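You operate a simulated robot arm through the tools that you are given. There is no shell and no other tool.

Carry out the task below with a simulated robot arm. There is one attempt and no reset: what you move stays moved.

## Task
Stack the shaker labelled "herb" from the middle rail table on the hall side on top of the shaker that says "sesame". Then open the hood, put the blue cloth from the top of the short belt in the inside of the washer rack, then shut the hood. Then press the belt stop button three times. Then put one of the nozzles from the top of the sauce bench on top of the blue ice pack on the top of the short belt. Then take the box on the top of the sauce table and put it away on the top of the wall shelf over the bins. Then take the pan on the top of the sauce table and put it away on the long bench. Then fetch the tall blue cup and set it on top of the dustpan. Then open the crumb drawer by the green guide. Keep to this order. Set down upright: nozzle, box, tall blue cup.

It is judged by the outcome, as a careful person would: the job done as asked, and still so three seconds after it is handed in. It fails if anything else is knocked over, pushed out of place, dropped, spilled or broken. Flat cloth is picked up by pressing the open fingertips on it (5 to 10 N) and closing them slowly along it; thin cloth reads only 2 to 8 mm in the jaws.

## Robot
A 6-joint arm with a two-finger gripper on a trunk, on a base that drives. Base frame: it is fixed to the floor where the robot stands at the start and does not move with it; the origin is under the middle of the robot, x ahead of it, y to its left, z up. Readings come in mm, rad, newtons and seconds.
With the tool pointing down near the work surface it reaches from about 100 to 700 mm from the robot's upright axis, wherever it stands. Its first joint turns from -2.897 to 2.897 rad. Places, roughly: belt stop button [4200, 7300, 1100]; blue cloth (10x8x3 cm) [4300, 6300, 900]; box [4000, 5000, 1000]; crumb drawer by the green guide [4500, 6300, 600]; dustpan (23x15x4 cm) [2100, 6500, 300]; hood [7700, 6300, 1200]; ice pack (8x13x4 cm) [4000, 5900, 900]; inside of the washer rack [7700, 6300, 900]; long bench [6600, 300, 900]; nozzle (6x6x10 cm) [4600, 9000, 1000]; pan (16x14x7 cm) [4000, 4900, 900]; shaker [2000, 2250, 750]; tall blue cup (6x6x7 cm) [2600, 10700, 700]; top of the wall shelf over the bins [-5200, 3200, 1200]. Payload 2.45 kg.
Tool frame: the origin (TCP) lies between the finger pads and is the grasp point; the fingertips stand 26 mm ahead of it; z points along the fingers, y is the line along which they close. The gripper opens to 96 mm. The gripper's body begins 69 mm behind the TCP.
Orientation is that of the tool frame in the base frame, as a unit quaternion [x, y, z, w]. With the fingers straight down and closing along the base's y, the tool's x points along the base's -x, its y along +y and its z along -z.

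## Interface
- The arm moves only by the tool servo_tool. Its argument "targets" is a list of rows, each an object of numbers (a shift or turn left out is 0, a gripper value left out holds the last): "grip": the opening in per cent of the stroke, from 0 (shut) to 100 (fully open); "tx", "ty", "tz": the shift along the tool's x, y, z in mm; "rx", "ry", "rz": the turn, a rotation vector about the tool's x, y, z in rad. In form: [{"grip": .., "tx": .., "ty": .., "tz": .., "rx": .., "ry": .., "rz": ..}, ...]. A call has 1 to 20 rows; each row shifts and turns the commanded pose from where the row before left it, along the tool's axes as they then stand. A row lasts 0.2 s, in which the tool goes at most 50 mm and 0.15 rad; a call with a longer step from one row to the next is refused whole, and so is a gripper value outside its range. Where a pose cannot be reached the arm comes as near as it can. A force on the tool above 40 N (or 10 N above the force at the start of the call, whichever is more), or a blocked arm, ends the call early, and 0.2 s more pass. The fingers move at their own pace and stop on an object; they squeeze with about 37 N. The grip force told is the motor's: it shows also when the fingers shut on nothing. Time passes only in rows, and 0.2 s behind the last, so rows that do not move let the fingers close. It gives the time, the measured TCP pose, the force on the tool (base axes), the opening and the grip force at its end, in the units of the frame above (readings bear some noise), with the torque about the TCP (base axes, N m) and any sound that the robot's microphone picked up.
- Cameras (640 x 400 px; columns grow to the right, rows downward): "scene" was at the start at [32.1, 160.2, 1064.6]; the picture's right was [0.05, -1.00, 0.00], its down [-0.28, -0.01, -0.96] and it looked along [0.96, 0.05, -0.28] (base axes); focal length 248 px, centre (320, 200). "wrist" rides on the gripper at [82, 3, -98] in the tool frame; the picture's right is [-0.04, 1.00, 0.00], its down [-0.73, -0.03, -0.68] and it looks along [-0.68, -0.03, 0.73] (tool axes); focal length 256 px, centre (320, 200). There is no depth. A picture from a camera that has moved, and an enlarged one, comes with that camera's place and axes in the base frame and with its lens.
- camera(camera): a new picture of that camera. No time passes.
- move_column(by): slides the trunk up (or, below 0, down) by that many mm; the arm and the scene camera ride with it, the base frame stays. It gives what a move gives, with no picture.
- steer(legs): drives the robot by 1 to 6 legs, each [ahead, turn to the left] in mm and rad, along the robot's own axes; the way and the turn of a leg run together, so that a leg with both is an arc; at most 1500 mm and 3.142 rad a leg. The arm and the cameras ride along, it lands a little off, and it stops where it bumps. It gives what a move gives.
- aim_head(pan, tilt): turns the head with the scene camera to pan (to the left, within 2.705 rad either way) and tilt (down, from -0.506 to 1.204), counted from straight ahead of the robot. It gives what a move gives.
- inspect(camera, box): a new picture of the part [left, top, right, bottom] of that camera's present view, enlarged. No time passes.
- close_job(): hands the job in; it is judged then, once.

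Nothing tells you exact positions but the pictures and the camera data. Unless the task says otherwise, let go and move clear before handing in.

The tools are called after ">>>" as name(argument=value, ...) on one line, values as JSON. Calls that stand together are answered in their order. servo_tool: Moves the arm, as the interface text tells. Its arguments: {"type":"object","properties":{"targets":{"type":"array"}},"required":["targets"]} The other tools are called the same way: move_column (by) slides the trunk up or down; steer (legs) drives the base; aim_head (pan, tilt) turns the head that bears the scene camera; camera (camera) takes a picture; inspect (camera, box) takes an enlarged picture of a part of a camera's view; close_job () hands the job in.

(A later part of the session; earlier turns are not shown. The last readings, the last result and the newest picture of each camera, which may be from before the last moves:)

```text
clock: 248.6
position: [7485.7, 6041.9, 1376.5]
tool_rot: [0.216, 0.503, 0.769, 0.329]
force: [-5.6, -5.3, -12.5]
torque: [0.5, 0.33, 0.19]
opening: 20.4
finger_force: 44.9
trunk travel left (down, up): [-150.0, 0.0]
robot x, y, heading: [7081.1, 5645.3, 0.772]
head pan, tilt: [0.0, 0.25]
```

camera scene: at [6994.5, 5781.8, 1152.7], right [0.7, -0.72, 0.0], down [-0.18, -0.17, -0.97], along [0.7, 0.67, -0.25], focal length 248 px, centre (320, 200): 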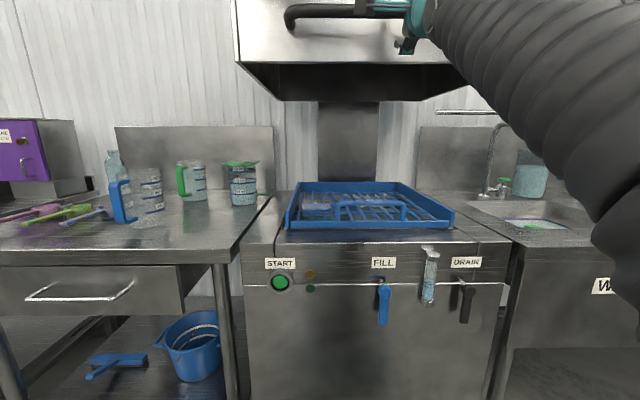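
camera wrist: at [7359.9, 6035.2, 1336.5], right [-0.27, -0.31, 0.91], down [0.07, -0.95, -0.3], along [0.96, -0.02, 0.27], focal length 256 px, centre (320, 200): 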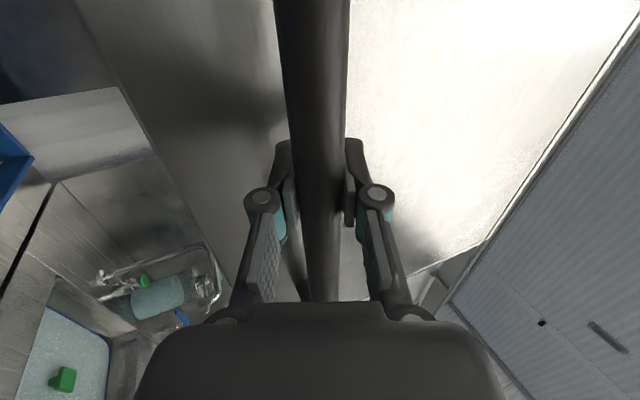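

That is the stop: the hood was fully open. Now pulling straight down.

>>> servo_tool(targets=[{"ty": -5, "tz": -2.2}, {"ty": -5, "tz": -2.2}, {"ty": -5, "tz": -2.2}, {"ty": -5, "tz": -2.2}, {"ty": -5, "tz": -2.2}, {"ty": -5, "tz": -2.2}, {}])

```text
clock: 250.2
position: [7485.6, 6040.8, 1345.0]
tool_rot: [0.216, 0.502, 0.77, 0.33]
force: [7.4, 5.9, 7.1]
torque: [0.39, 0.41, 0.26]
opening: 19.8
finger_force: 45.1
trunk travel left (down, up): [-150.0, 0.0]
robot x, y, heading: [7083.2, 5645.6, 0.769]
head pan, tilt: [0.0, 0.25]
```

>>> servo_tool(targets=[{"ty": -12, "tz": -5.3}, {"ty": -12, "tz": -5.3}, {"ty": -12, "tz": -5.3}, {"ty": -12, "tz": -5.3}, {"ty": -12, "tz": -5.3}, {"ty": -12, "tz": -5.3}, {"ty": -12, "tz": -5.3}, {"ty": -12, "tz": -5.3}, {"ty": -12, "tz": -5.3}, {"ty": -12, "tz": -5.3}, {}])

```text
clock: 252.6
position: [7478.1, 6044.4, 1232.6]
tool_rot: [0.214, 0.502, 0.77, 0.33]
force: [-13.3, -10.9, -0.7]
torque: [0.18, 0.18, 1.16]
opening: 20.0
finger_force: 44.9
out of reach, approached as far as the arm can: row 3, 4, 5, 6
trunk travel left (down, up): [-150.0, 0.0]
robot x, y, heading: [7084.6, 5645.8, 0.776]
head pan, tilt: [0.0, 0.25]
```

>>> servo_tool(targets=[{}, {"ty": -9, "tz": -4}, {"ty": -9, "tz": -4}, {"ty": -9, "tz": -4}, {"ty": -9, "tz": -4}, {"ty": -9, "tz": -4}, {"ty": -9, "tz": -4}, {}])

>>> camera(camera="scene")

```text
clock: 254.4
position: [7478.5, 6044.7, 1173.0]
tool_rot: [0.215, 0.502, 0.77, 0.33]
force: [-15.1, -10.2, -0.5]
torque: [0.51, 0.55, 0.03]
opening: 20.1
finger_force: 44.6
trunk travel left (down, up): [-150.0, 0.0]
robot x, y, heading: [7082.5, 5644.4, 0.77]
head pan, tilt: [0.0, 0.25]
```

```text
taken
camera scene: at [6993.3, 5780.9, 1152.6], right [0.7, -0.72, 0.0], down [-0.18, -0.17, -0.97], along [0.7, 0.67, -0.25], focal length 248 px, centre (320, 200)
```

scene: 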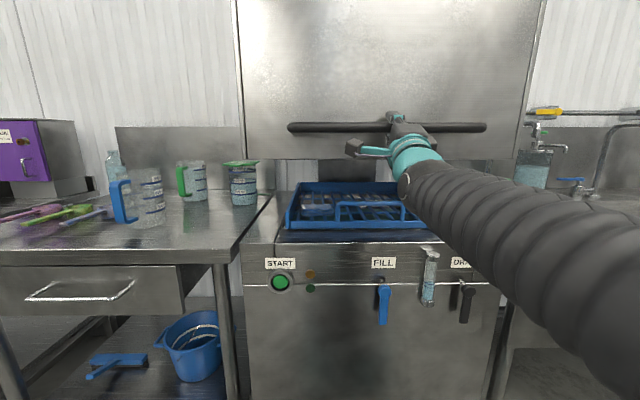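

>>> servo_tool(targets=[{"ty": -9.2, "tz": -4, "rx": 0.05}, {"ty": -9.4, "tz": -3.5, "rx": 0.05}, {"ty": -9.5, "tz": -3.1, "rx": 0.05}, {"ty": -9.7, "tz": -2.6, "rx": 0.05}, {"ty": -9.8, "tz": -2.1, "rx": 0.05}, {"ty": -9.9, "tz": -1.6, "rx": 0.05}, {"ty": -9.9, "tz": -1.1, "rx": 0.05}, {}])

```text
clock: 256.2
position: [7481.0, 6043.8, 1111.5]
tool_rot: [0.264, 0.615, 0.682, 0.293]
force: [-7.1, 5.1, 7.9]
torque: [0.02, 0.16, 1.27]
opening: 20.4
finger_force: 45.3
out of reach, approached as far as the arm can: row 7
trunk travel left (down, up): [-150.0, 0.0]
robot x, y, heading: [7083.4, 5645.3, 0.773]
head pan, tilt: [0.0, 0.25]
```

>>> servo_tool(targets=[{"rx": 0.03}, {"ty": -10, "tz": -0.8, "rx": 0.02}, {"ty": -10, "tz": -0.5, "rx": 0.02}, {"ty": -10, "tz": -0.3, "rx": 0.02}, {"ty": -10, "tz": -0.1, "rx": 0.02}, {"ty": -10}, {"ty": -10}, {"ty": -10}, {}])

>>> camera(camera="scene")

```text
clock: 258.2
position: [7476.0, 6050.4, 1051.4]
tool_rot: [0.263, 0.646, 0.663, 0.27]
force: [0.0, -27.1, -0.1]
torque: [0.03, 0.02, 0.13]
opening: 19.7
finger_force: 44.8
out of reach, approached as far as the arm can: row 1, 2
trunk travel left (down, up): [-150.0, 0.0]
robot x, y, heading: [7079.8, 5649.8, 0.77]
head pan, tilt: [0.0, 0.25]
```

```text
taken
camera scene: at [6994.7, 5779.4, 1152.8], right [0.7, -0.72, 0.0], down [-0.18, -0.17, -0.97], along [0.7, 0.68, -0.25], focal length 248 px, centre (320, 200)
```

scene: 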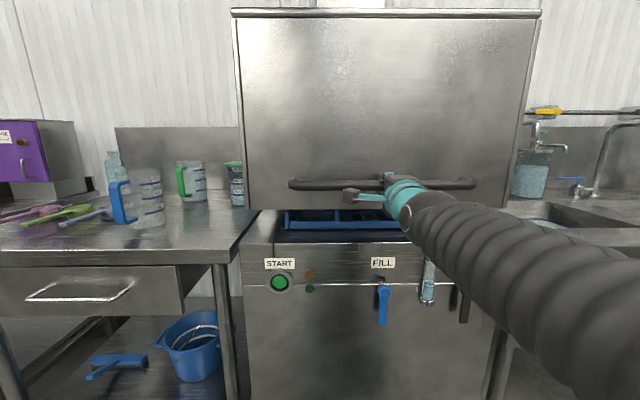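

>>> servo_tool(targets=[{"ty": -8, "rx": 0.01}, {"ty": -8, "rx": 0.01}, {"ty": -8, "rx": 0.01}, {"ty": -8, "rx": 0.01}, {"ty": -8}, {"ty": -8}, {"ty": -8}, {}])

```text
clock: 260.0
position: [7477.5, 6051.3, 994.3]
tool_rot: [0.268, 0.66, 0.65, 0.265]
force: [-5.2, -23.2, -4.1]
torque: [0.12, 0.0, 0.22]
opening: 20.7
finger_force: 45.4
trunk travel left (down, up): [-150.0, 0.0]
robot x, y, heading: [7080.8, 5644.6, 0.771]
head pan, tilt: [0.0, 0.25]
```

>>> servo_tool(targets=[{"ty": -6}, {"ty": -6}, {"ty": -5}, {"ty": -4}, {}])

```text
clock: 261.2
position: [7476.8, 6050.6, 973.4]
tool_rot: [0.267, 0.66, 0.65, 0.266]
force: [-4.2, -20.1, -5.8]
torque: [0.14, -0.01, -0.2]
opening: 20.4
finger_force: 45.0
trunk travel left (down, up): [-150.0, 0.0]
robot x, y, heading: [7087.0, 5647.3, 0.764]
head pan, tilt: [0.0, 0.25]
```

>>> servo_tool(targets=[{"ty": -3}, {"ty": -3}, {}])

>>> camera(camera="scene")

```text
clock: 262.0
position: [7477.4, 6051.2, 972.1]
tool_rot: [0.266, 0.656, 0.654, 0.266]
force: [8.6, -13.1, 25.0]
torque: [0.08, 0.07, -0.05]
opening: 20.0
finger_force: 44.7
trunk travel left (down, up): [-150.0, 0.0]
robot x, y, heading: [7081.5, 5645.3, 0.768]
head pan, tilt: [0.0, 0.25]
```

```text
taken
camera scene: at [6995.0, 5779.8, 1153.4], right [0.7, -0.72, 0.0], down [-0.18, -0.17, -0.97], along [0.7, 0.67, -0.25], focal length 248 px, centre (320, 200)
```

scene: 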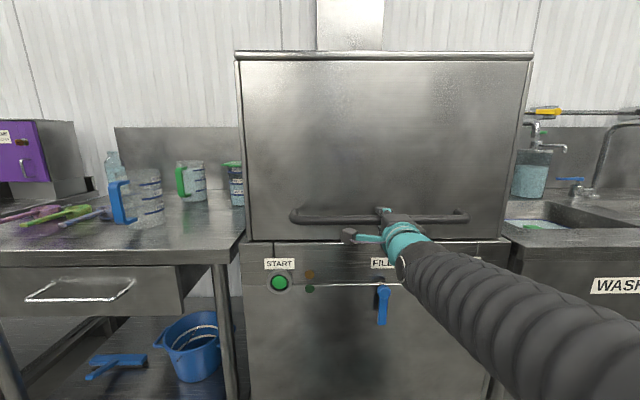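

The hood is down on its lower stop (25 N reaction). Releasing the bar and backing off.

>>> servo_tool(targets=[{"ty": 1.5}, {"grip": 40}, {"grip": 70}, {"grip": 100}, {}, {}])

>>> servo_tool(targets=[{"tz": -20}, {"tz": -30}, {"tz": -30}, {"tz": -30}, {}])

>>> camera(camera="scene")

>>> inspect(camera="scene", box=[220, 40, 540, 260])

```text
clock: 263.4
position: [7477.4, 6052.2, 970.8]
tool_rot: [0.267, 0.659, 0.65, 0.267]
force: [0.0, -0.2, -0.2]
torque: [0.01, 0.02, 0.02]
opening: 95.9
finger_force: 0.0
trunk travel left (down, up): [-150.0, 0.0]
robot x, y, heading: [7081.0, 5648.0, 0.767]
head pan, tilt: [0.0, 0.25]
```

```text
clock: 264.6
position: [7400.5, 5973.0, 971.6]
tool_rot: [0.268, 0.659, 0.65, 0.266]
force: [0.6, 0.3, 0.1]
torque: [-0.03, 0.01, 0.0]
opening: 96.2
finger_force: 0.0
trunk travel left (down, up): [-150.0, 0.0]
robot x, y, heading: [7082.3, 5644.5, 0.77]
head pan, tilt: [0.0, 0.25]
```

```text
taken
camera scene: at [6995.0, 5781.4, 1152.7], right [0.7, -0.72, 0.0], down [-0.18, -0.17, -0.97], along [0.7, 0.67, -0.25], focal length 248 px, centre (320, 200)
```

scene: 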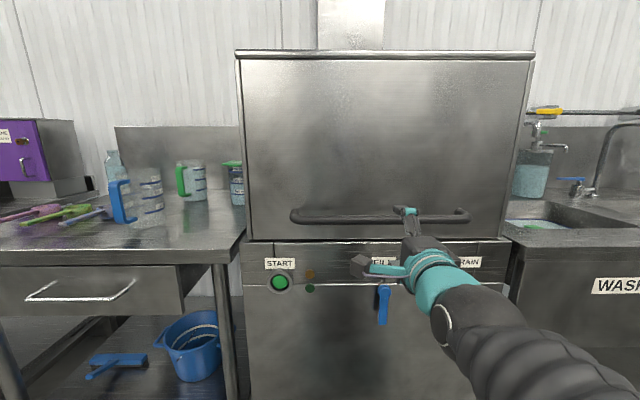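

```text
1.82 times, centred on (380, 150) of scene
camera zoom: at [6995.0, 5781.4, 1152.7], right [0.7, -0.72, 0.0], down [-0.18, -0.17, -0.97], along [0.7, 0.67, -0.25], focal length 450 px, centre (211, 291)
```

zoom: 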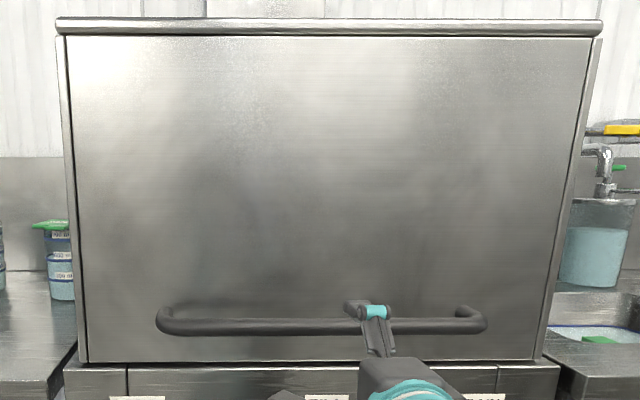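

The hood is shut. Next is the belt stop button near (4200, 7300, 1100); I'll drive back and over to the right end of the short belt to look for it.

>>> steer(legs=[[-500, 0], [0, 1.46], [1500, 0], [600, 0]])

>>> aim_head(pan=0.5, tilt=0.1)

>>> camera(camera="scene")

```text
clock: 271.1
position: [6441.2, 5657.6, 970.4]
tool_rot: [-0.235, 0.672, 0.664, -0.229]
force: [0.1, -0.1, -0.3]
torque: [0.0, -0.02, -0.01]
opening: 96.0
finger_force: 0.1
trunk travel left (down, up): [-150.0, 0.0]
robot x, y, heading: [6722.0, 5295.7, 2.214]
head pan, tilt: [0.0, 0.25]
stopped in leg 2: the robot was blocked; the commanded pose is now the measured one
```

```text
clock: 272.1
position: [6441.2, 5657.4, 970.6]
tool_rot: [-0.235, 0.671, 0.664, -0.23]
force: [0.7, -1.0, -0.2]
torque: [0.01, 0.0, 0.0]
opening: 96.0
finger_force: 0.0
trunk travel left (down, up): [-150.0, 0.0]
robot x, y, heading: [6721.5, 5300.0, 2.211]
head pan, tilt: [0.499, 0.099]
```

```text
taken
camera scene: at [6547.4, 5192.9, 1166.6], right [0.42, 0.91, 0.0], down [0.09, -0.04, -0.99], along [-0.91, 0.41, -0.1], focal length 248 px, centre (320, 200)
```

scene: 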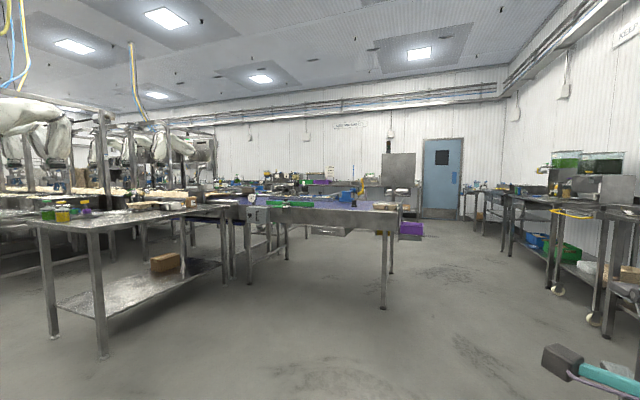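

The robot reports it was blocked near the end of the turn. I'll look around to see what is close, before moving on.

>>> aim_head(pan=-1.2, tilt=0.5)

>>> camera(camera="scene")

>>> aim_head(pan=-2.4, tilt=0.5)

>>> camera(camera="scene")

>>> aim_head(pan=2.4, tilt=0.5)

>>> camera(camera="scene")

>>> aim_head(pan=1.2, tilt=0.5)

>>> camera(camera="scene")

```text
clock: 273.8
position: [6441.3, 5657.9, 972.4]
tool_rot: [-0.236, 0.671, 0.664, -0.23]
force: [0.1, 1.2, 0.1]
torque: [0.05, 0.01, 0.01]
opening: 96.2
finger_force: 0.1
trunk travel left (down, up): [-150.0, 0.0]
robot x, y, heading: [6723.6, 5298.9, 2.218]
head pan, tilt: [-1.201, 0.499]
```

```text
taken
camera scene: at [6679.2, 5231.9, 1129.6], right [0.85, -0.53, 0.0], down [-0.25, -0.41, -0.88], along [0.46, 0.75, -0.48], focal length 248 px, centre (320, 200)
```

scene: 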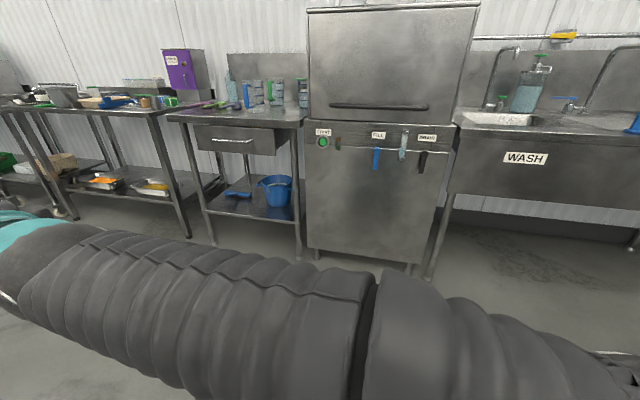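

```text
clock: 275.2
position: [6441.2, 5658.5, 970.2]
tool_rot: [-0.235, 0.671, 0.664, -0.23]
force: [-0.3, 1.0, -0.3]
torque: [0.0, -0.03, 0.01]
opening: 96.0
finger_force: 0.1
trunk travel left (down, up): [-150.0, 0.0]
robot x, y, heading: [6724.3, 5299.2, 2.209]
head pan, tilt: [-2.4, 0.499]
```

```text
taken
camera scene: at [6720.6, 5137.9, 1129.6], right [-0.18, -0.98, 0.0], down [-0.47, 0.09, -0.88], along [0.86, -0.16, -0.48], focal length 248 px, centre (320, 200)
```

scene: 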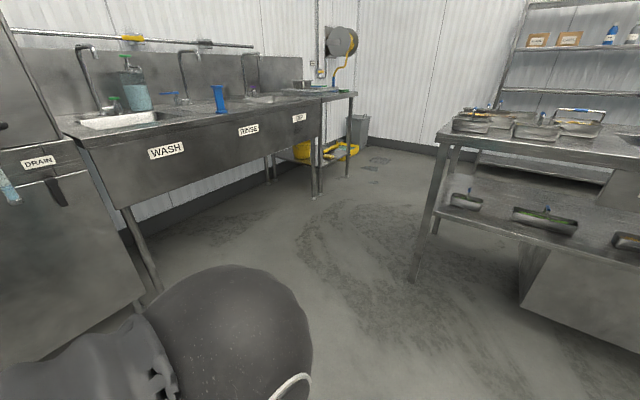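

```text
clock: 279.0
position: [6441.3, 5658.9, 971.4]
tool_rot: [-0.235, 0.672, 0.664, -0.23]
force: [1.2, -1.1, 0.3]
torque: [0.01, 0.0, 0.02]
opening: 96.0
finger_force: 0.1
trunk travel left (down, up): [-150.0, 0.0]
robot x, y, heading: [6721.6, 5294.2, 2.214]
head pan, tilt: [2.4, 0.499]
```

```text
taken
camera scene: at [6622.2, 5064.1, 1129.6], right [-1.0, 0.1, 0.0], down [0.05, 0.48, -0.88], along [-0.09, -0.87, -0.48], focal length 248 px, centre (320, 200)
```

scene: 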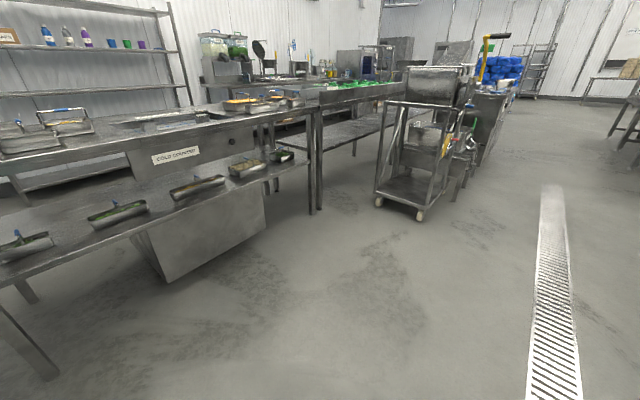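

```text
clock: 280.4
position: [6442.4, 5658.4, 970.8]
tool_rot: [-0.236, 0.672, 0.664, -0.23]
force: [-0.4, -0.8, 1.1]
torque: [-0.02, 0.0, -0.02]
opening: 96.1
finger_force: 0.0
trunk travel left (down, up): [-150.0, 0.0]
robot x, y, heading: [6725.5, 5298.6, 2.217]
head pan, tilt: [1.201, 0.499]
```

```text
taken
camera scene: at [6543.5, 5129.9, 1129.6], right [-0.27, 0.96, 0.0], down [0.46, 0.13, -0.88], along [-0.85, -0.24, -0.48], focal length 248 px, centre (320, 200)
```

scene: 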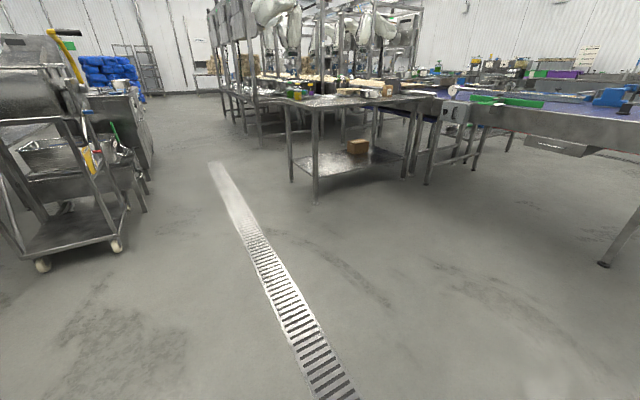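

Nothing is near; it stopped within 0.02 rad of the wanted heading. I'll carry on toward the belt's right end in a short first leg.

>>> aim_head(pan=0.3, tilt=0.2)

>>> steer(legs=[[300, 0]])

```text
clock: 281.6
position: [6442.6, 5658.4, 972.1]
tool_rot: [-0.235, 0.672, 0.664, -0.23]
force: [0.2, -0.2, 0.2]
torque: [-0.01, -0.01, -0.02]
opening: 95.9
finger_force: 0.1
trunk travel left (down, up): [-150.0, 0.0]
robot x, y, heading: [6724.7, 5298.4, 2.217]
head pan, tilt: [0.3, 0.201]
```

```text
clock: 283.7
position: [6260.1, 5900.4, 971.1]
tool_rot: [-0.234, 0.671, 0.664, -0.23]
force: [0.5, -0.7, 0.1]
torque: [0.0, -0.01, 0.01]
opening: 95.9
finger_force: 0.1
trunk travel left (down, up): [-150.0, 0.0]
robot x, y, heading: [6540.0, 5542.6, 2.213]
head pan, tilt: [0.3, 0.201]
```

>>> steer(legs=[[1500, 0], [200, 0]])

>>> aim_head(pan=0.6, tilt=0.1)

>>> camera(camera="scene")

```text
clock: 292.3
position: [5247.8, 7262.3, 970.6]
tool_rot: [-0.234, 0.671, 0.665, -0.229]
force: [-0.3, 0.8, 0.1]
torque: [-0.02, 0.0, -0.02]
opening: 96.0
finger_force: 0.0
trunk travel left (down, up): [-150.0, 0.0]
robot x, y, heading: [5525.9, 6903.0, 2.206]
head pan, tilt: [0.3, 0.201]
```

```text
clock: 293.1
position: [5247.1, 7260.8, 970.9]
tool_rot: [-0.233, 0.673, 0.664, -0.228]
force: [-0.3, 1.2, 0.3]
torque: [0.02, -0.03, -0.05]
opening: 95.9
finger_force: 0.0
trunk travel left (down, up): [-150.0, 0.0]
robot x, y, heading: [5525.8, 6901.6, 2.209]
head pan, tilt: [0.6, 0.099]
```

```text
taken
camera scene: at [5347.6, 6788.2, 1166.6], right [0.33, 0.95, 0.0], down [0.09, -0.03, -0.99], along [-0.94, 0.32, -0.1], focal length 248 px, centre (320, 200)
```

scene: 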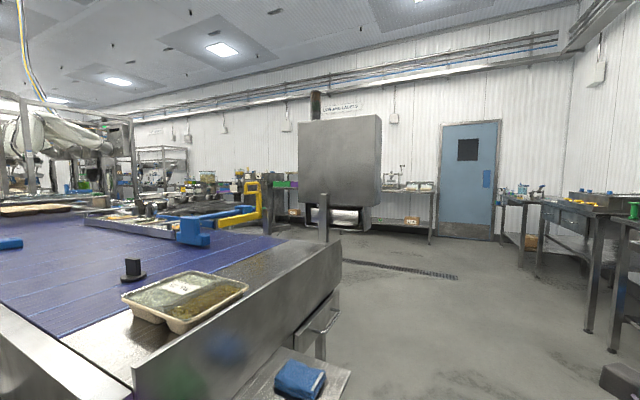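

A big steel box stands at the belt's far corner; the stop button should be on it. I'll drive along the aisle past the belt's end to see its other side.

>>> steer(legs=[[700, 0], [500, 0.147]])

>>> aim_head(pan=1.5, tilt=0.15)

>>> camera(camera="scene")

```text
clock: 299.5
position: [4459.8, 8160.6, 972.0]
tool_rot: [-0.28, 0.653, 0.648, -0.274]
force: [-0.4, 0.6, 0.7]
torque: [-0.01, -0.01, 0.02]
opening: 96.1
finger_force: 0.2
trunk travel left (down, up): [-150.0, 0.0]
robot x, y, heading: [4787.1, 7845.5, 2.354]
head pan, tilt: [0.6, 0.099]
```

```text
clock: 300.7
position: [4459.1, 8160.6, 971.1]
tool_rot: [-0.28, 0.654, 0.647, -0.275]
force: [0.5, 0.5, 0.0]
torque: [-0.02, -0.02, -0.04]
opening: 95.9
finger_force: 0.1
trunk travel left (down, up): [-150.0, 0.0]
robot x, y, heading: [4786.8, 7843.5, 2.35]
head pan, tilt: [1.499, 0.15]
```

```text
taken
camera scene: at [4644.8, 7628.3, 1162.0], right [-0.65, 0.76, 0.0], down [0.11, 0.1, -0.99], along [-0.75, -0.64, -0.15], focal length 248 px, centre (320, 200)
```

scene: 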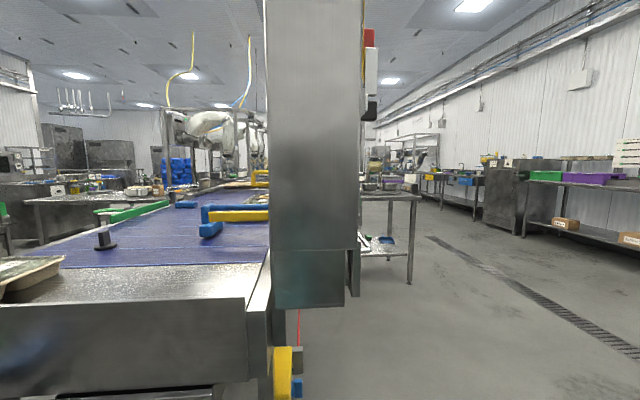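

I see the box edge-on with parts (red, white, black) on its far face. Let me enlarge.

>>> inspect(camera="scene", box=[260, 10, 420, 320])

```text
1.29 times, centred on (340, 165) of scene
camera zoom: at [4644.8, 7628.3, 1162.0], right [-0.65, 0.76, 0.0], down [0.11, 0.1, -0.99], along [-0.75, -0.64, -0.15], focal length 320 px, centre (294, 245)
```

zoom: 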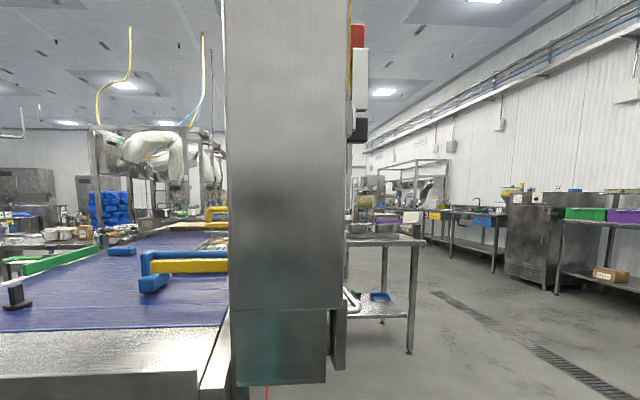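

The panel's face looks toward +m. I'll go round to stand in front of it.

>>> steer(legs=[[650, 0], [0, 1.57], [780, 0], [0, 1.57]])

>>> aim_head(pan=0.0, tilt=-0.05)

>>> camera(camera="scene")

```text
clock: 315.7
position: [4108.7, 7444.2, 970.9]
tool_rot: [0.654, 0.281, 0.275, 0.646]
force: [0.2, -1.1, 0.4]
torque: [-0.02, 0.0, 0.04]
opening: 96.1
finger_force: 0.1
trunk travel left (down, up): [-150.0, 0.0]
robot x, y, heading: [3781.3, 7756.2, -0.79]
head pan, tilt: [1.499, 0.15]
```

```text
clock: 317.3
position: [4108.3, 7443.3, 971.8]
tool_rot: [0.654, 0.281, 0.275, 0.647]
force: [0.2, 0.6, 0.0]
torque: [-0.01, 0.0, 0.0]
opening: 96.2
finger_force: 0.1
trunk travel left (down, up): [-150.0, 0.0]
robot x, y, heading: [3780.7, 7761.2, -0.786]
head pan, tilt: [0.0, -0.051]
```

```text
taken
camera scene: at [3910.7, 7848.8, 1180.3], right [-0.71, -0.71, 0.0], down [0.04, -0.04, -1.0], along [0.7, -0.71, 0.05], focal length 248 px, centre (320, 200)
```

scene: 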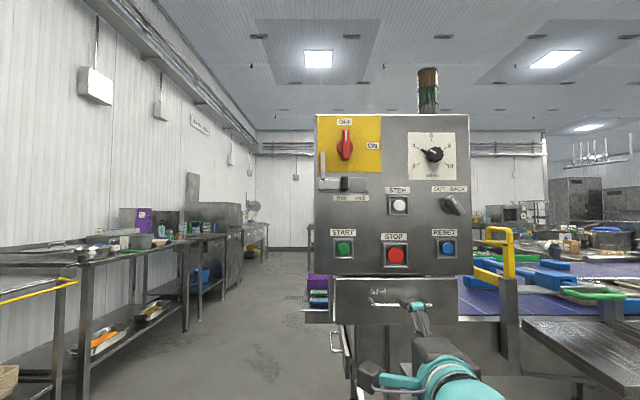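

I face the control panel: green START, red STOP, blue RESET. The red STOP button is near (4200, 7300, 1080). I'll check with the wrist camera.

>>> camera(camera="wrist")

>>> inspect(camera="scene", box=[320, 170, 480, 290])

```text
taken
camera wrist: at [4092.5, 7570.1, 975.1], right [-0.02, -0.03, 1.0], down [-1.0, -0.06, -0.02], along [0.06, -1.0, -0.03], focal length 256 px, centre (320, 200)
```

wrist: 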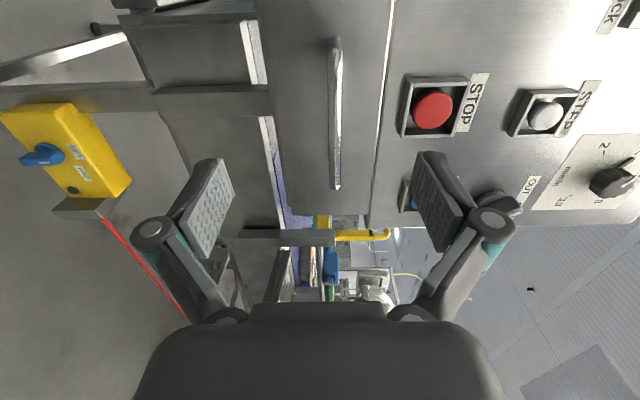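

```text
3.33 times, centred on (400, 230) of scene
camera zoom: at [3910.7, 7848.8, 1180.3], right [-0.71, -0.71, 0.0], down [0.04, -0.04, -1.0], along [0.7, -0.71, 0.05], focal length 826 px, centre (53, 100)
```

zoom: 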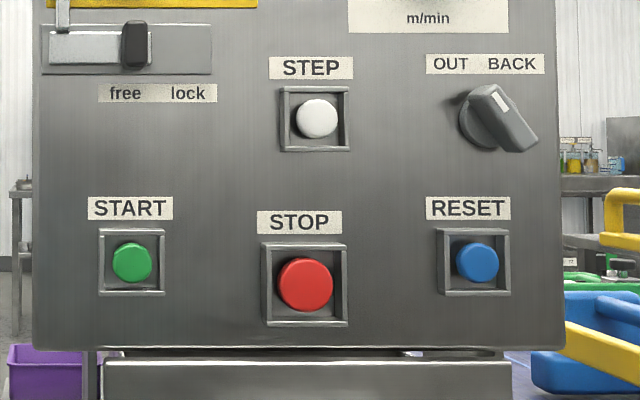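

The STOP button is a red disc inside a square guard at about s=8137, m≈2205, z≈1080. I'll close the fingers to a narrow tip, line up in front of it and check.

>>> servo_tool(targets=[{"grip": 0, "ty": 20, "tx": -6}, {"ty": 20, "tx": -6}, {"ty": 20, "tx": -6}, {"ty": 20, "tx": -6}, {"ty": 20, "tx": -7}, {"ty": 9}, {}])

>>> camera(camera="wrist")

>>> camera(camera="scene")

```text
clock: 318.9
position: [4116.7, 7412.6, 1024.5]
tool_rot: [0.652, 0.28, 0.276, 0.649]
force: [0.6, 0.1, 0.5]
torque: [-0.03, -0.04, 0.0]
opening: 0.0
finger_force: 28.3
out of reach, approached as far as the arm can: row 2, 3, 4, 5, 6
trunk travel left (down, up): [-150.0, 0.0]
robot x, y, heading: [3779.5, 7761.9, -0.782]
head pan, tilt: [0.0, -0.051]
```

```text
taken
camera wrist: at [4101.8, 7538.7, 1026.8], right [-0.02, -0.03, 1.0], down [-1.0, -0.06, -0.02], along [0.06, -1.0, -0.03], focal length 256 px, centre (320, 200)
```

wrist: 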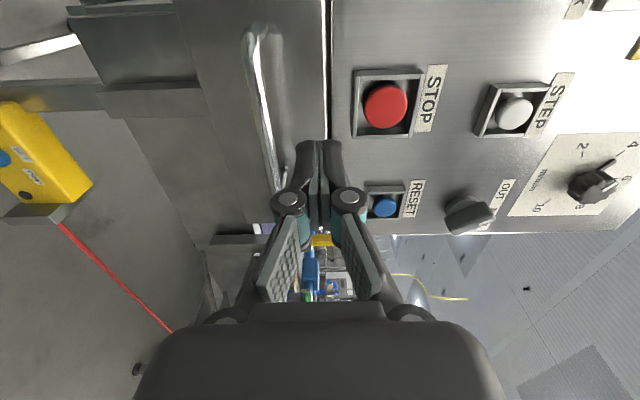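

```text
taken
camera scene: at [3910.6, 7848.8, 1180.3], right [-0.71, -0.71, 0.0], down [0.04, -0.04, -1.0], along [0.7, -0.71, 0.05], focal length 248 px, centre (320, 200)
```

scene: 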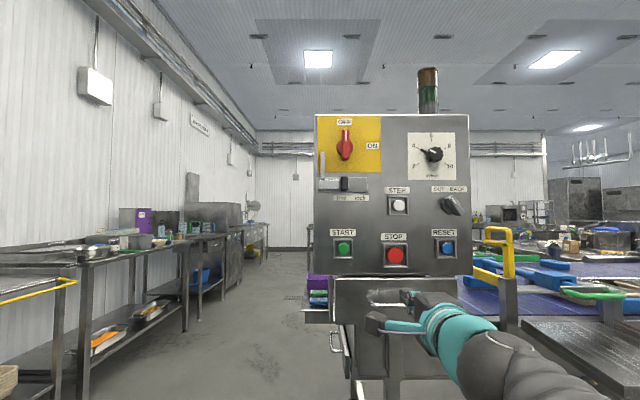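

The arm is cramped this close. I'll back the robot 150 mm so it can work at a better distance.

>>> steer(legs=[[-150, 0]])

>>> servo_tool(targets=[{"tz": 30}, {"tz": 30}, {"ty": 14}, {"ty": 14}, {"ty": 14}, {"ty": 12}, {}])

>>> camera(camera="wrist")

>>> camera(camera="scene")

```text
clock: 320.3
position: [4012.5, 7517.7, 1022.9]
tool_rot: [0.651, 0.28, 0.276, 0.649]
force: [-0.1, -0.4, 0.3]
torque: [-0.01, 0.02, 0.01]
opening: 0.0
finger_force: 28.7
trunk travel left (down, up): [-150.0, 0.0]
robot x, y, heading: [3673.4, 7867.2, -0.785]
head pan, tilt: [0.0, -0.051]
```

```text
clock: 321.9
position: [4062.8, 7472.8, 1056.4]
tool_rot: [0.648, 0.278, 0.277, 0.653]
force: [-0.8, 1.1, 0.0]
torque: [-0.03, 0.0, 0.0]
opening: 0.0
finger_force: 28.5
out of reach, approached as far as the arm can: row 5, 6
trunk travel left (down, up): [-150.0, 0.0]
robot x, y, heading: [3675.6, 7865.7, -0.788]
head pan, tilt: [0.0, -0.051]
```

```text
taken
camera wrist: at [4048.2, 7601.3, 1058.5], right [-0.03, -0.02, 1.0], down [-1.0, -0.06, -0.03], along [0.06, -1.0, -0.02], focal length 256 px, centre (320, 200)
```

wrist: 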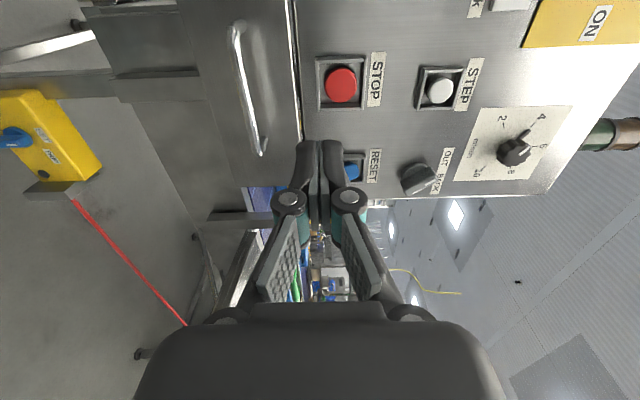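

```text
taken
camera scene: at [3805.6, 7954.4, 1180.3], right [-0.71, -0.71, 0.0], down [0.04, -0.04, -1.0], along [0.7, -0.71, 0.05], focal length 248 px, centre (320, 200)
```

scene: 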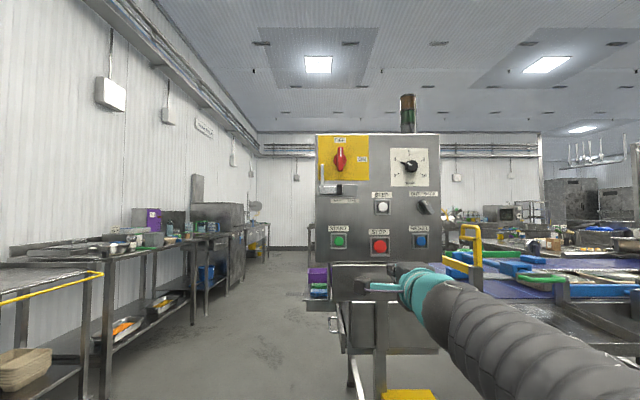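

>>> servo_tool(targets=[{"tz": 25}, {"tz": 25}, {"tz": 10}, {"ty": 8, "tx": -8}, {"ty": 8, "tx": -7}, {"ty": 6, "tx": -5}, {}])

>>> camera(camera="wrist")

>>> inspect(camera="scene", box=[320, 190, 460, 290])

```text
clock: 323.5
position: [4096.3, 7421.0, 1067.5]
tool_rot: [0.649, 0.279, 0.276, 0.652]
force: [-0.4, 0.4, 1.5]
torque: [-0.01, 0.0, -0.02]
opening: 0.0
finger_force: 28.6
out of reach, approached as far as the arm can: row 4, 6
trunk travel left (down, up): [-150.0, 0.0]
robot x, y, heading: [3675.6, 7865.0, -0.795]
head pan, tilt: [0.0, -0.051]
```

```text
taken
camera wrist: at [4081.3, 7547.3, 1069.5], right [-0.03, -0.02, 1.0], down [-1.0, -0.06, -0.03], along [0.06, -1.0, -0.02], focal length 256 px, centre (320, 200)
```

wrist: 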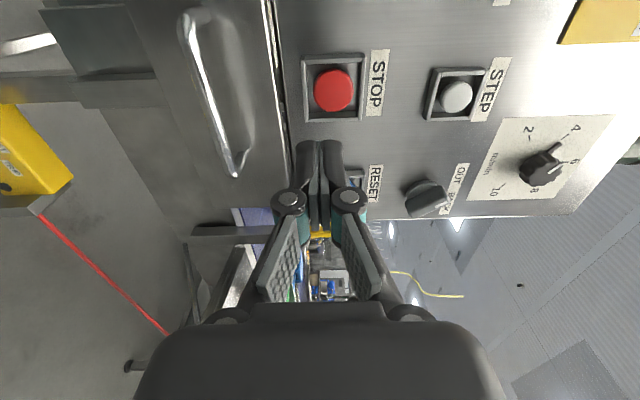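

```text
4.00 times, centred on (390, 240) of scene
camera zoom: at [3805.6, 7954.4, 1180.3], right [-0.71, -0.71, 0.0], down [0.04, -0.04, -1.0], along [0.7, -0.71, 0.05], focal length 991 px, centre (40, 40)
```

zoom: 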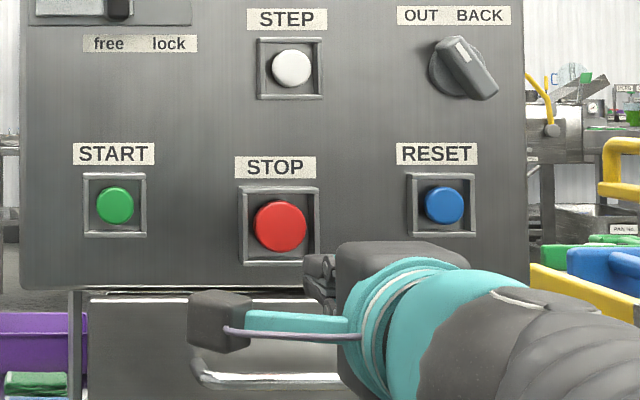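

>>> servo_tool(targets=[{"tz": 20}, {"tz": 20, "tx": -4}, {"ty": 6, "tx": -5}, {"ty": 6}, {}])

>>> camera(camera="wrist")

>>> inspect(camera="scene", box=[320, 190, 460, 290])

```text
clock: 324.7
position: [4115.8, 7383.5, 1075.5]
tool_rot: [0.645, 0.269, 0.271, 0.662]
force: [-0.3, -0.7, 0.4]
torque: [0.04, 0.02, -0.01]
opening: 0.0
finger_force: 28.5
out of reach, approached as far as the arm can: row 4
trunk travel left (down, up): [-150.0, 0.0]
robot x, y, heading: [3679.6, 7866.4, -0.788]
head pan, tilt: [0.0, -0.051]
```

```text
taken
camera wrist: at [4104.1, 7510.3, 1075.2], right [-0.04, -0.01, 1.0], down [-1.0, -0.04, -0.04], along [0.04, -1.0, -0.01], focal length 256 px, centre (320, 200)
```

wrist: 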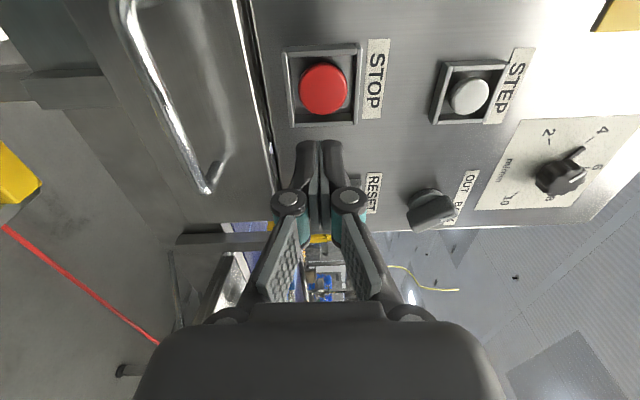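

```text
4.00 times, centred on (390, 240) of scene
camera zoom: at [3805.6, 7954.4, 1180.3], right [-0.71, -0.71, 0.0], down [0.04, -0.04, -1.0], along [0.7, -0.71, 0.05], focal length 991 px, centre (40, 40)
```

zoom: 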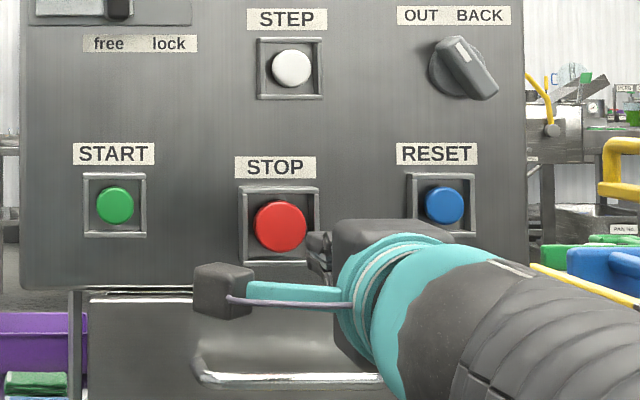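

>>> servo_tool(targets=[{"tz": 20, "tx": 4}, {"tz": 20, "tx": 3, "ty": 2}, {"tz": 15, "ty": 1}, {}])

>>> camera(camera="wrist")

>>> inspect(camera="scene", box=[320, 190, 460, 290])

```text
clock: 325.7
position: [4164.8, 7356.3, 1068.7]
tool_rot: [0.648, 0.279, 0.277, 0.652]
force: [0.1, 0.3, -0.3]
torque: [-0.02, -0.02, -0.01]
opening: 0.0
finger_force: 28.3
out of reach, approached as far as the arm can: row 1, 3
trunk travel left (down, up): [-150.0, 0.0]
robot x, y, heading: [3677.3, 7861.5, -0.784]
head pan, tilt: [0.0, -0.051]
```

```text
taken
camera wrist: at [4149.5, 7481.8, 1071.0], right [-0.03, -0.02, 1.0], down [-1.0, -0.06, -0.03], along [0.06, -1.0, -0.02], focal length 256 px, centre (320, 200)
```

wrist: 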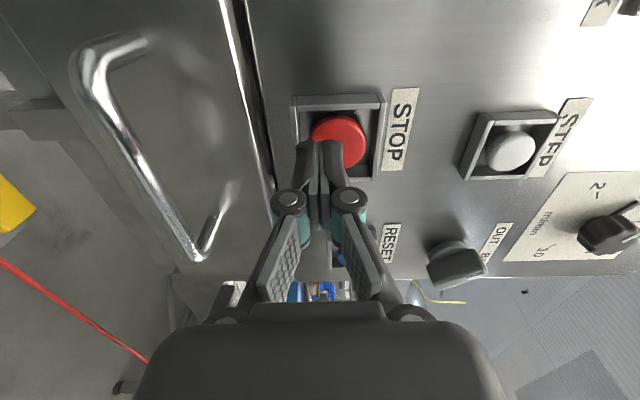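

```text
4.00 times, centred on (390, 240) of scene
camera zoom: at [3805.5, 7954.4, 1180.3], right [-0.71, -0.71, 0.0], down [0.04, -0.04, -1.0], along [0.7, -0.71, 0.05], focal length 991 px, centre (40, 40)
```

zoom: 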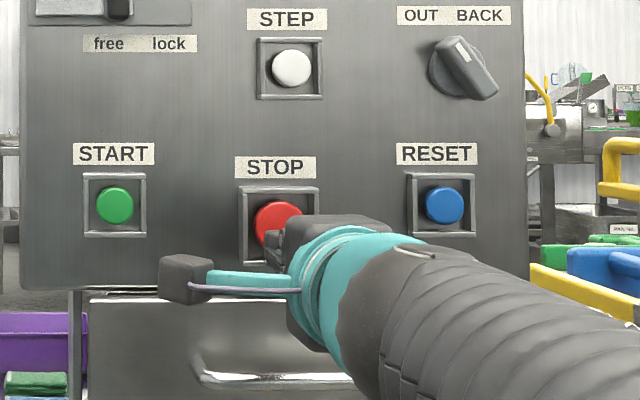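

The arm is near a wrist singularity at this height (tool in line with forearm). I'll retract, lower the trunk by 100 mm, and raise the arm so the geometry is better.

>>> servo_tool(targets=[{"tz": -20}, {"tz": -20}, {"tz": -20}, {}])

>>> move_column(by=-110)

>>> servo_tool(targets=[{"ty": 20}, {"ty": 20}, {"ty": 20}, {"ty": 20}, {"ty": 20}, {"ty": 20}, {}])

>>> camera(camera="wrist")

>>> camera(camera="scene")

```text
clock: 326.7
position: [4122.7, 7397.0, 1067.8]
tool_rot: [0.65, 0.279, 0.277, 0.65]
force: [-0.6, 0.5, -0.4]
torque: [0.02, 0.0, 0.02]
opening: 0.0
finger_force: 28.2
trunk travel left (down, up): [-150.0, 0.0]
robot x, y, heading: [3676.4, 7865.3, -0.785]
head pan, tilt: [0.0, -0.051]
```

```text
clock: 328.1
position: [4122.3, 7397.3, 958.3]
tool_rot: [0.65, 0.28, 0.277, 0.65]
force: [-0.6, 0.4, -0.3]
torque: [0.01, -0.01, 0.0]
opening: 0.3
finger_force: 27.7
trunk travel left (down, up): [-40.0, 110.0]
robot x, y, heading: [3674.1, 7865.4, -0.787]
head pan, tilt: [0.0, -0.051]
```

```text
clock: 329.7
position: [4119.6, 7394.3, 1013.5]
tool_rot: [0.636, 0.245, 0.261, 0.683]
force: [-0.2, -0.1, 0.4]
torque: [-0.01, 0.01, 0.01]
opening: 0.0
finger_force: 28.3
out of reach, approached as far as the arm can: row 1, 2, 3, 4, 5, 6
trunk travel left (down, up): [-40.0, 110.0]
robot x, y, heading: [3673.1, 7867.4, -0.792]
head pan, tilt: [0.0, -0.051]
```

```text
taken
camera wrist: at [4114.4, 7520.8, 1009.1], right [-0.07, 0.03, 1.0], down [-1.0, 0.01, -0.07], along [-0.01, -1.0, 0.03], focal length 256 px, centre (320, 200)
```

wrist: 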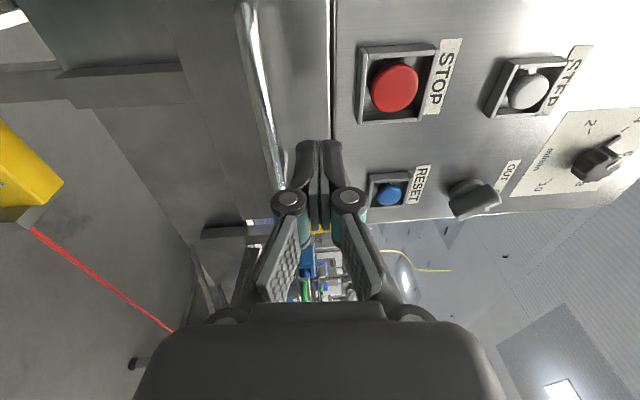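

```text
taken
camera scene: at [3805.6, 7954.4, 1070.3], right [-0.71, -0.71, 0.0], down [0.04, -0.04, -1.0], along [0.7, -0.71, 0.05], focal length 248 px, centre (320, 200)
```

scene: 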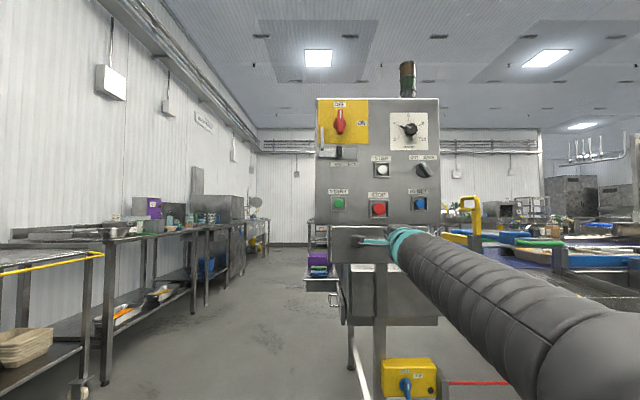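

The level-tool pose is stuck at the singularity. I'll instead use a tool pitched ~45° down: trunk back up, undo the roll, then pitch down.

>>> servo_tool(targets=[{"tz": -25}, {"tz": -25}, {"tz": -25}, {}])

>>> move_column(by=110)

>>> servo_tool(targets=[{"rz": -0.1428}, {"rz": -0.1428}, {"rz": -0.1428}, {"rz": -0.1428}, {"rz": -0.1428}, {"rz": -0.1428}, {"rz": -0.1428}, {"rz": -0.1428}, {"rz": -0.1428}, {"rz": -0.1428}, {"rz": -0.1428}, {}])

>>> servo_tool(targets=[{"ry": 0.11}, {"ry": 0.11}, {"ry": 0.11}, {"ry": 0.11}, {"ry": 0.11}, {"ry": 0.11}, {"ry": 0.11}, {}])

>>> camera(camera="scene")

>>> camera(camera="wrist")

```text
clock: 330.7
position: [4078.0, 7431.0, 1027.6]
tool_rot: [0.657, 0.259, 0.26, 0.659]
force: [-0.2, -0.3, 0.5]
torque: [0.02, 0.04, 0.01]
opening: 0.1
finger_force: 28.6
out of reach, approached as far as the arm can: row 1, 2
trunk travel left (down, up): [-40.0, 110.0]
robot x, y, heading: [3671.2, 7863.5, -0.788]
head pan, tilt: [0.0, -0.051]
```

```text
clock: 332.1
position: [4078.8, 7432.1, 1137.5]
tool_rot: [0.656, 0.258, 0.259, 0.66]
force: [-0.7, 0.4, -0.7]
torque: [-0.02, 0.01, 0.0]
opening: 0.0
finger_force: 28.4
trunk travel left (down, up): [-150.0, 0.0]
robot x, y, heading: [3676.5, 7865.4, -0.788]
head pan, tilt: [0.0, -0.051]
```

```text
clock: 334.7
position: [4077.9, 7431.2, 1137.7]
tool_rot: [0.281, 0.647, -0.283, 0.65]
force: [0.8, -1.1, 0.3]
torque: [0.01, -0.01, -0.01]
opening: 0.0
finger_force: 28.6
trunk travel left (down, up): [-150.0, 0.0]
robot x, y, heading: [3676.7, 7865.9, -0.783]
head pan, tilt: [0.0, -0.051]
```

```text
clock: 336.5
position: [4078.1, 7431.8, 1137.9]
tool_rot: [0.368, 0.844, -0.156, 0.358]
force: [0.9, 0.4, -0.4]
torque: [0.0, 0.0, -0.03]
opening: 0.0
finger_force: 28.3
trunk travel left (down, up): [-150.0, 0.0]
robot x, y, heading: [3673.4, 7865.1, -0.788]
head pan, tilt: [0.0, -0.051]
```

```text
taken
camera scene: at [3805.6, 7954.4, 1180.2], right [-0.71, -0.71, 0.0], down [0.04, -0.04, -1.0], along [0.7, -0.71, 0.05], focal length 248 px, centre (320, 200)
```

scene: 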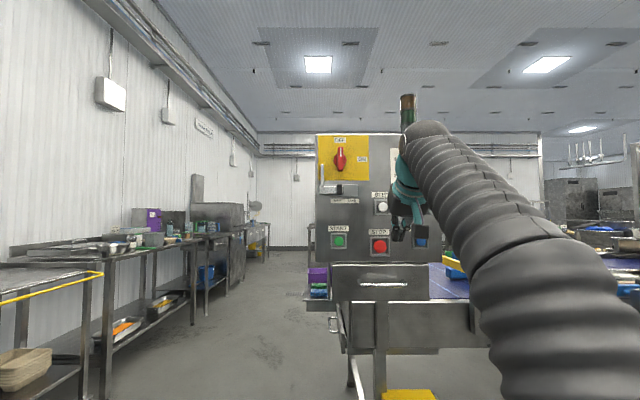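

```text
taken
camera wrist: at [3993.1, 7526.7, 1146.2], right [0.75, 0.66, 0.03], down [-0.01, -0.04, 1.0], along [0.66, -0.75, -0.02], focal length 256 px, centre (320, 200)
```

wrist: 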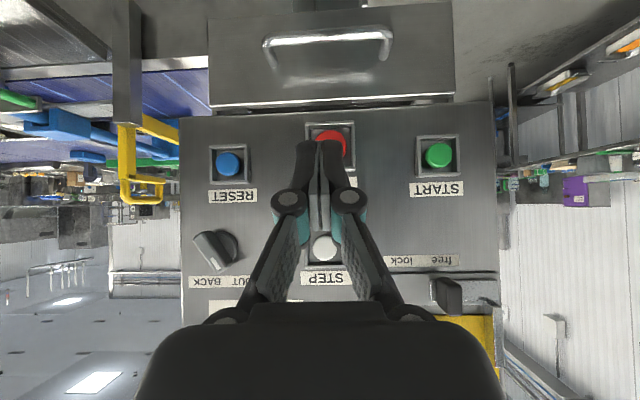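

This pose works well; STOP is dead ahead. I'll lower to line the fingertip edge up with the button, then approach.

>>> servo_tool(targets=[{"tx": 11.7, "tz": 11.4}, {"tx": 11.7, "tz": 11.4}, {"tx": 11.7, "tz": 11.4}, {"tx": -12.5, "tz": 12.9, "ty": 0.7}, {"tx": -12.5, "tz": 12.9, "ty": 0.7}, {"tx": -12.5, "tz": 12.9, "ty": 0.7}, {"tx": -12.5, "tz": 12.9, "ty": 0.7}, {"tx": -12.5, "tz": 12.9, "ty": 0.7}, {}])

>>> camera(camera="wrist")

>>> inspect(camera="scene", box=[320, 190, 460, 290])

```text
clock: 338.5
position: [4143.7, 7367.4, 1088.2]
tool_rot: [0.368, 0.844, -0.156, 0.359]
force: [0.4, 0.2, -0.1]
torque: [-0.01, -0.01, 0.0]
opening: 0.0
finger_force: 28.2
trunk travel left (down, up): [-150.0, 0.0]
robot x, y, heading: [3672.7, 7862.0, -0.782]
head pan, tilt: [0.0, -0.051]
```

```text
taken
camera wrist: at [4057.7, 7462.6, 1097.5], right [0.75, 0.66, 0.03], down [-0.01, -0.04, 1.0], along [0.66, -0.75, -0.02], focal length 256 px, centre (320, 200)
```

wrist: 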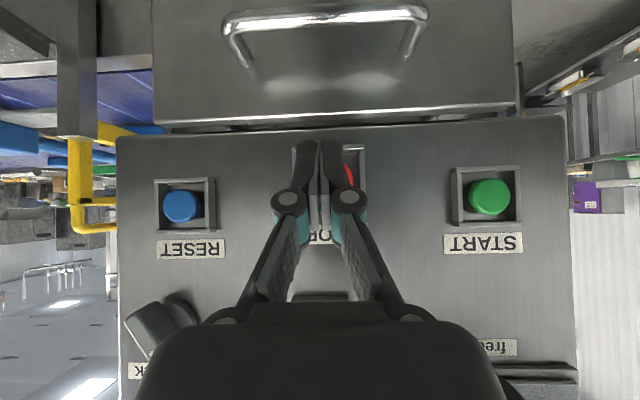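

```text
4.00 times, centred on (390, 240) of scene
camera zoom: at [3805.6, 7954.4, 1180.3], right [-0.71, -0.71, 0.0], down [0.04, -0.04, -1.0], along [0.7, -0.71, 0.05], focal length 991 px, centre (40, 40)
```

zoom: 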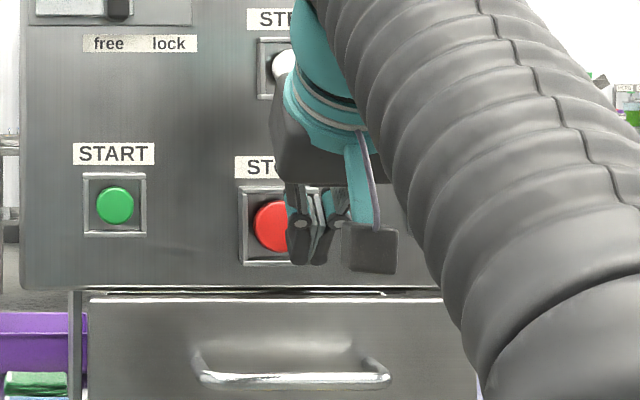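

Aligned with the button laterally and in height. Advancing carefully until contact.

>>> servo_tool(targets=[{"tx": -7, "tz": 7.2, "ty": 0.4}, {"tx": -7, "tz": 7.2, "ty": 0.4}, {"tx": -7, "tz": 7.2, "ty": 0.4}, {}])

>>> camera(camera="wrist")

>>> inspect(camera="scene", box=[350, 200, 430, 280])

```text
clock: 339.5
position: [4164.6, 7347.7, 1088.1]
tool_rot: [0.367, 0.844, -0.155, 0.359]
force: [0.6, 0.2, 0.5]
torque: [0.01, -0.01, 0.01]
opening: 0.0
finger_force: 28.9
trunk travel left (down, up): [-150.0, 0.0]
robot x, y, heading: [3674.4, 7865.4, -0.787]
head pan, tilt: [0.0, -0.051]
```

```text
taken
camera wrist: at [4078.6, 7441.8, 1097.4], right [0.75, 0.66, 0.03], down [-0.01, -0.04, 1.0], along [0.66, -0.75, -0.02], focal length 256 px, centre (320, 200)
```

wrist: 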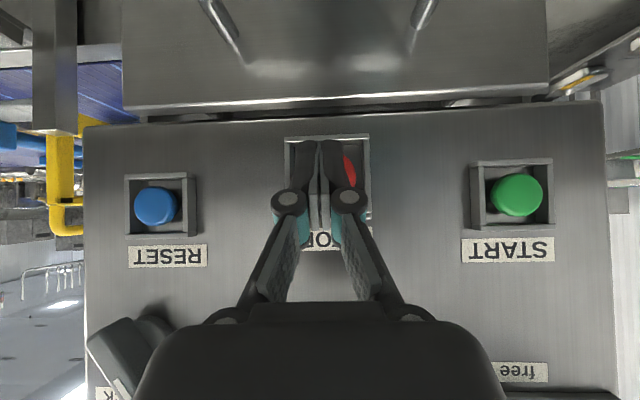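

```text
5.00 times, centred on (390, 240) of scene
camera zoom: at [3805.6, 7954.4, 1180.3], right [-0.71, -0.71, 0.0], down [0.04, -0.04, -1.0], along [0.7, -0.71, 0.05], focal length 1238 px, centre (-30, 0)
```

zoom: 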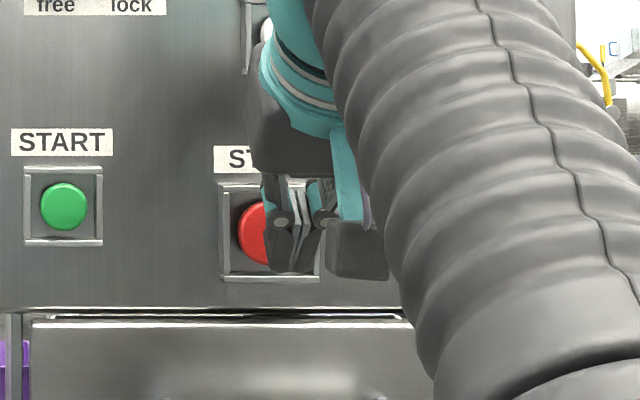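

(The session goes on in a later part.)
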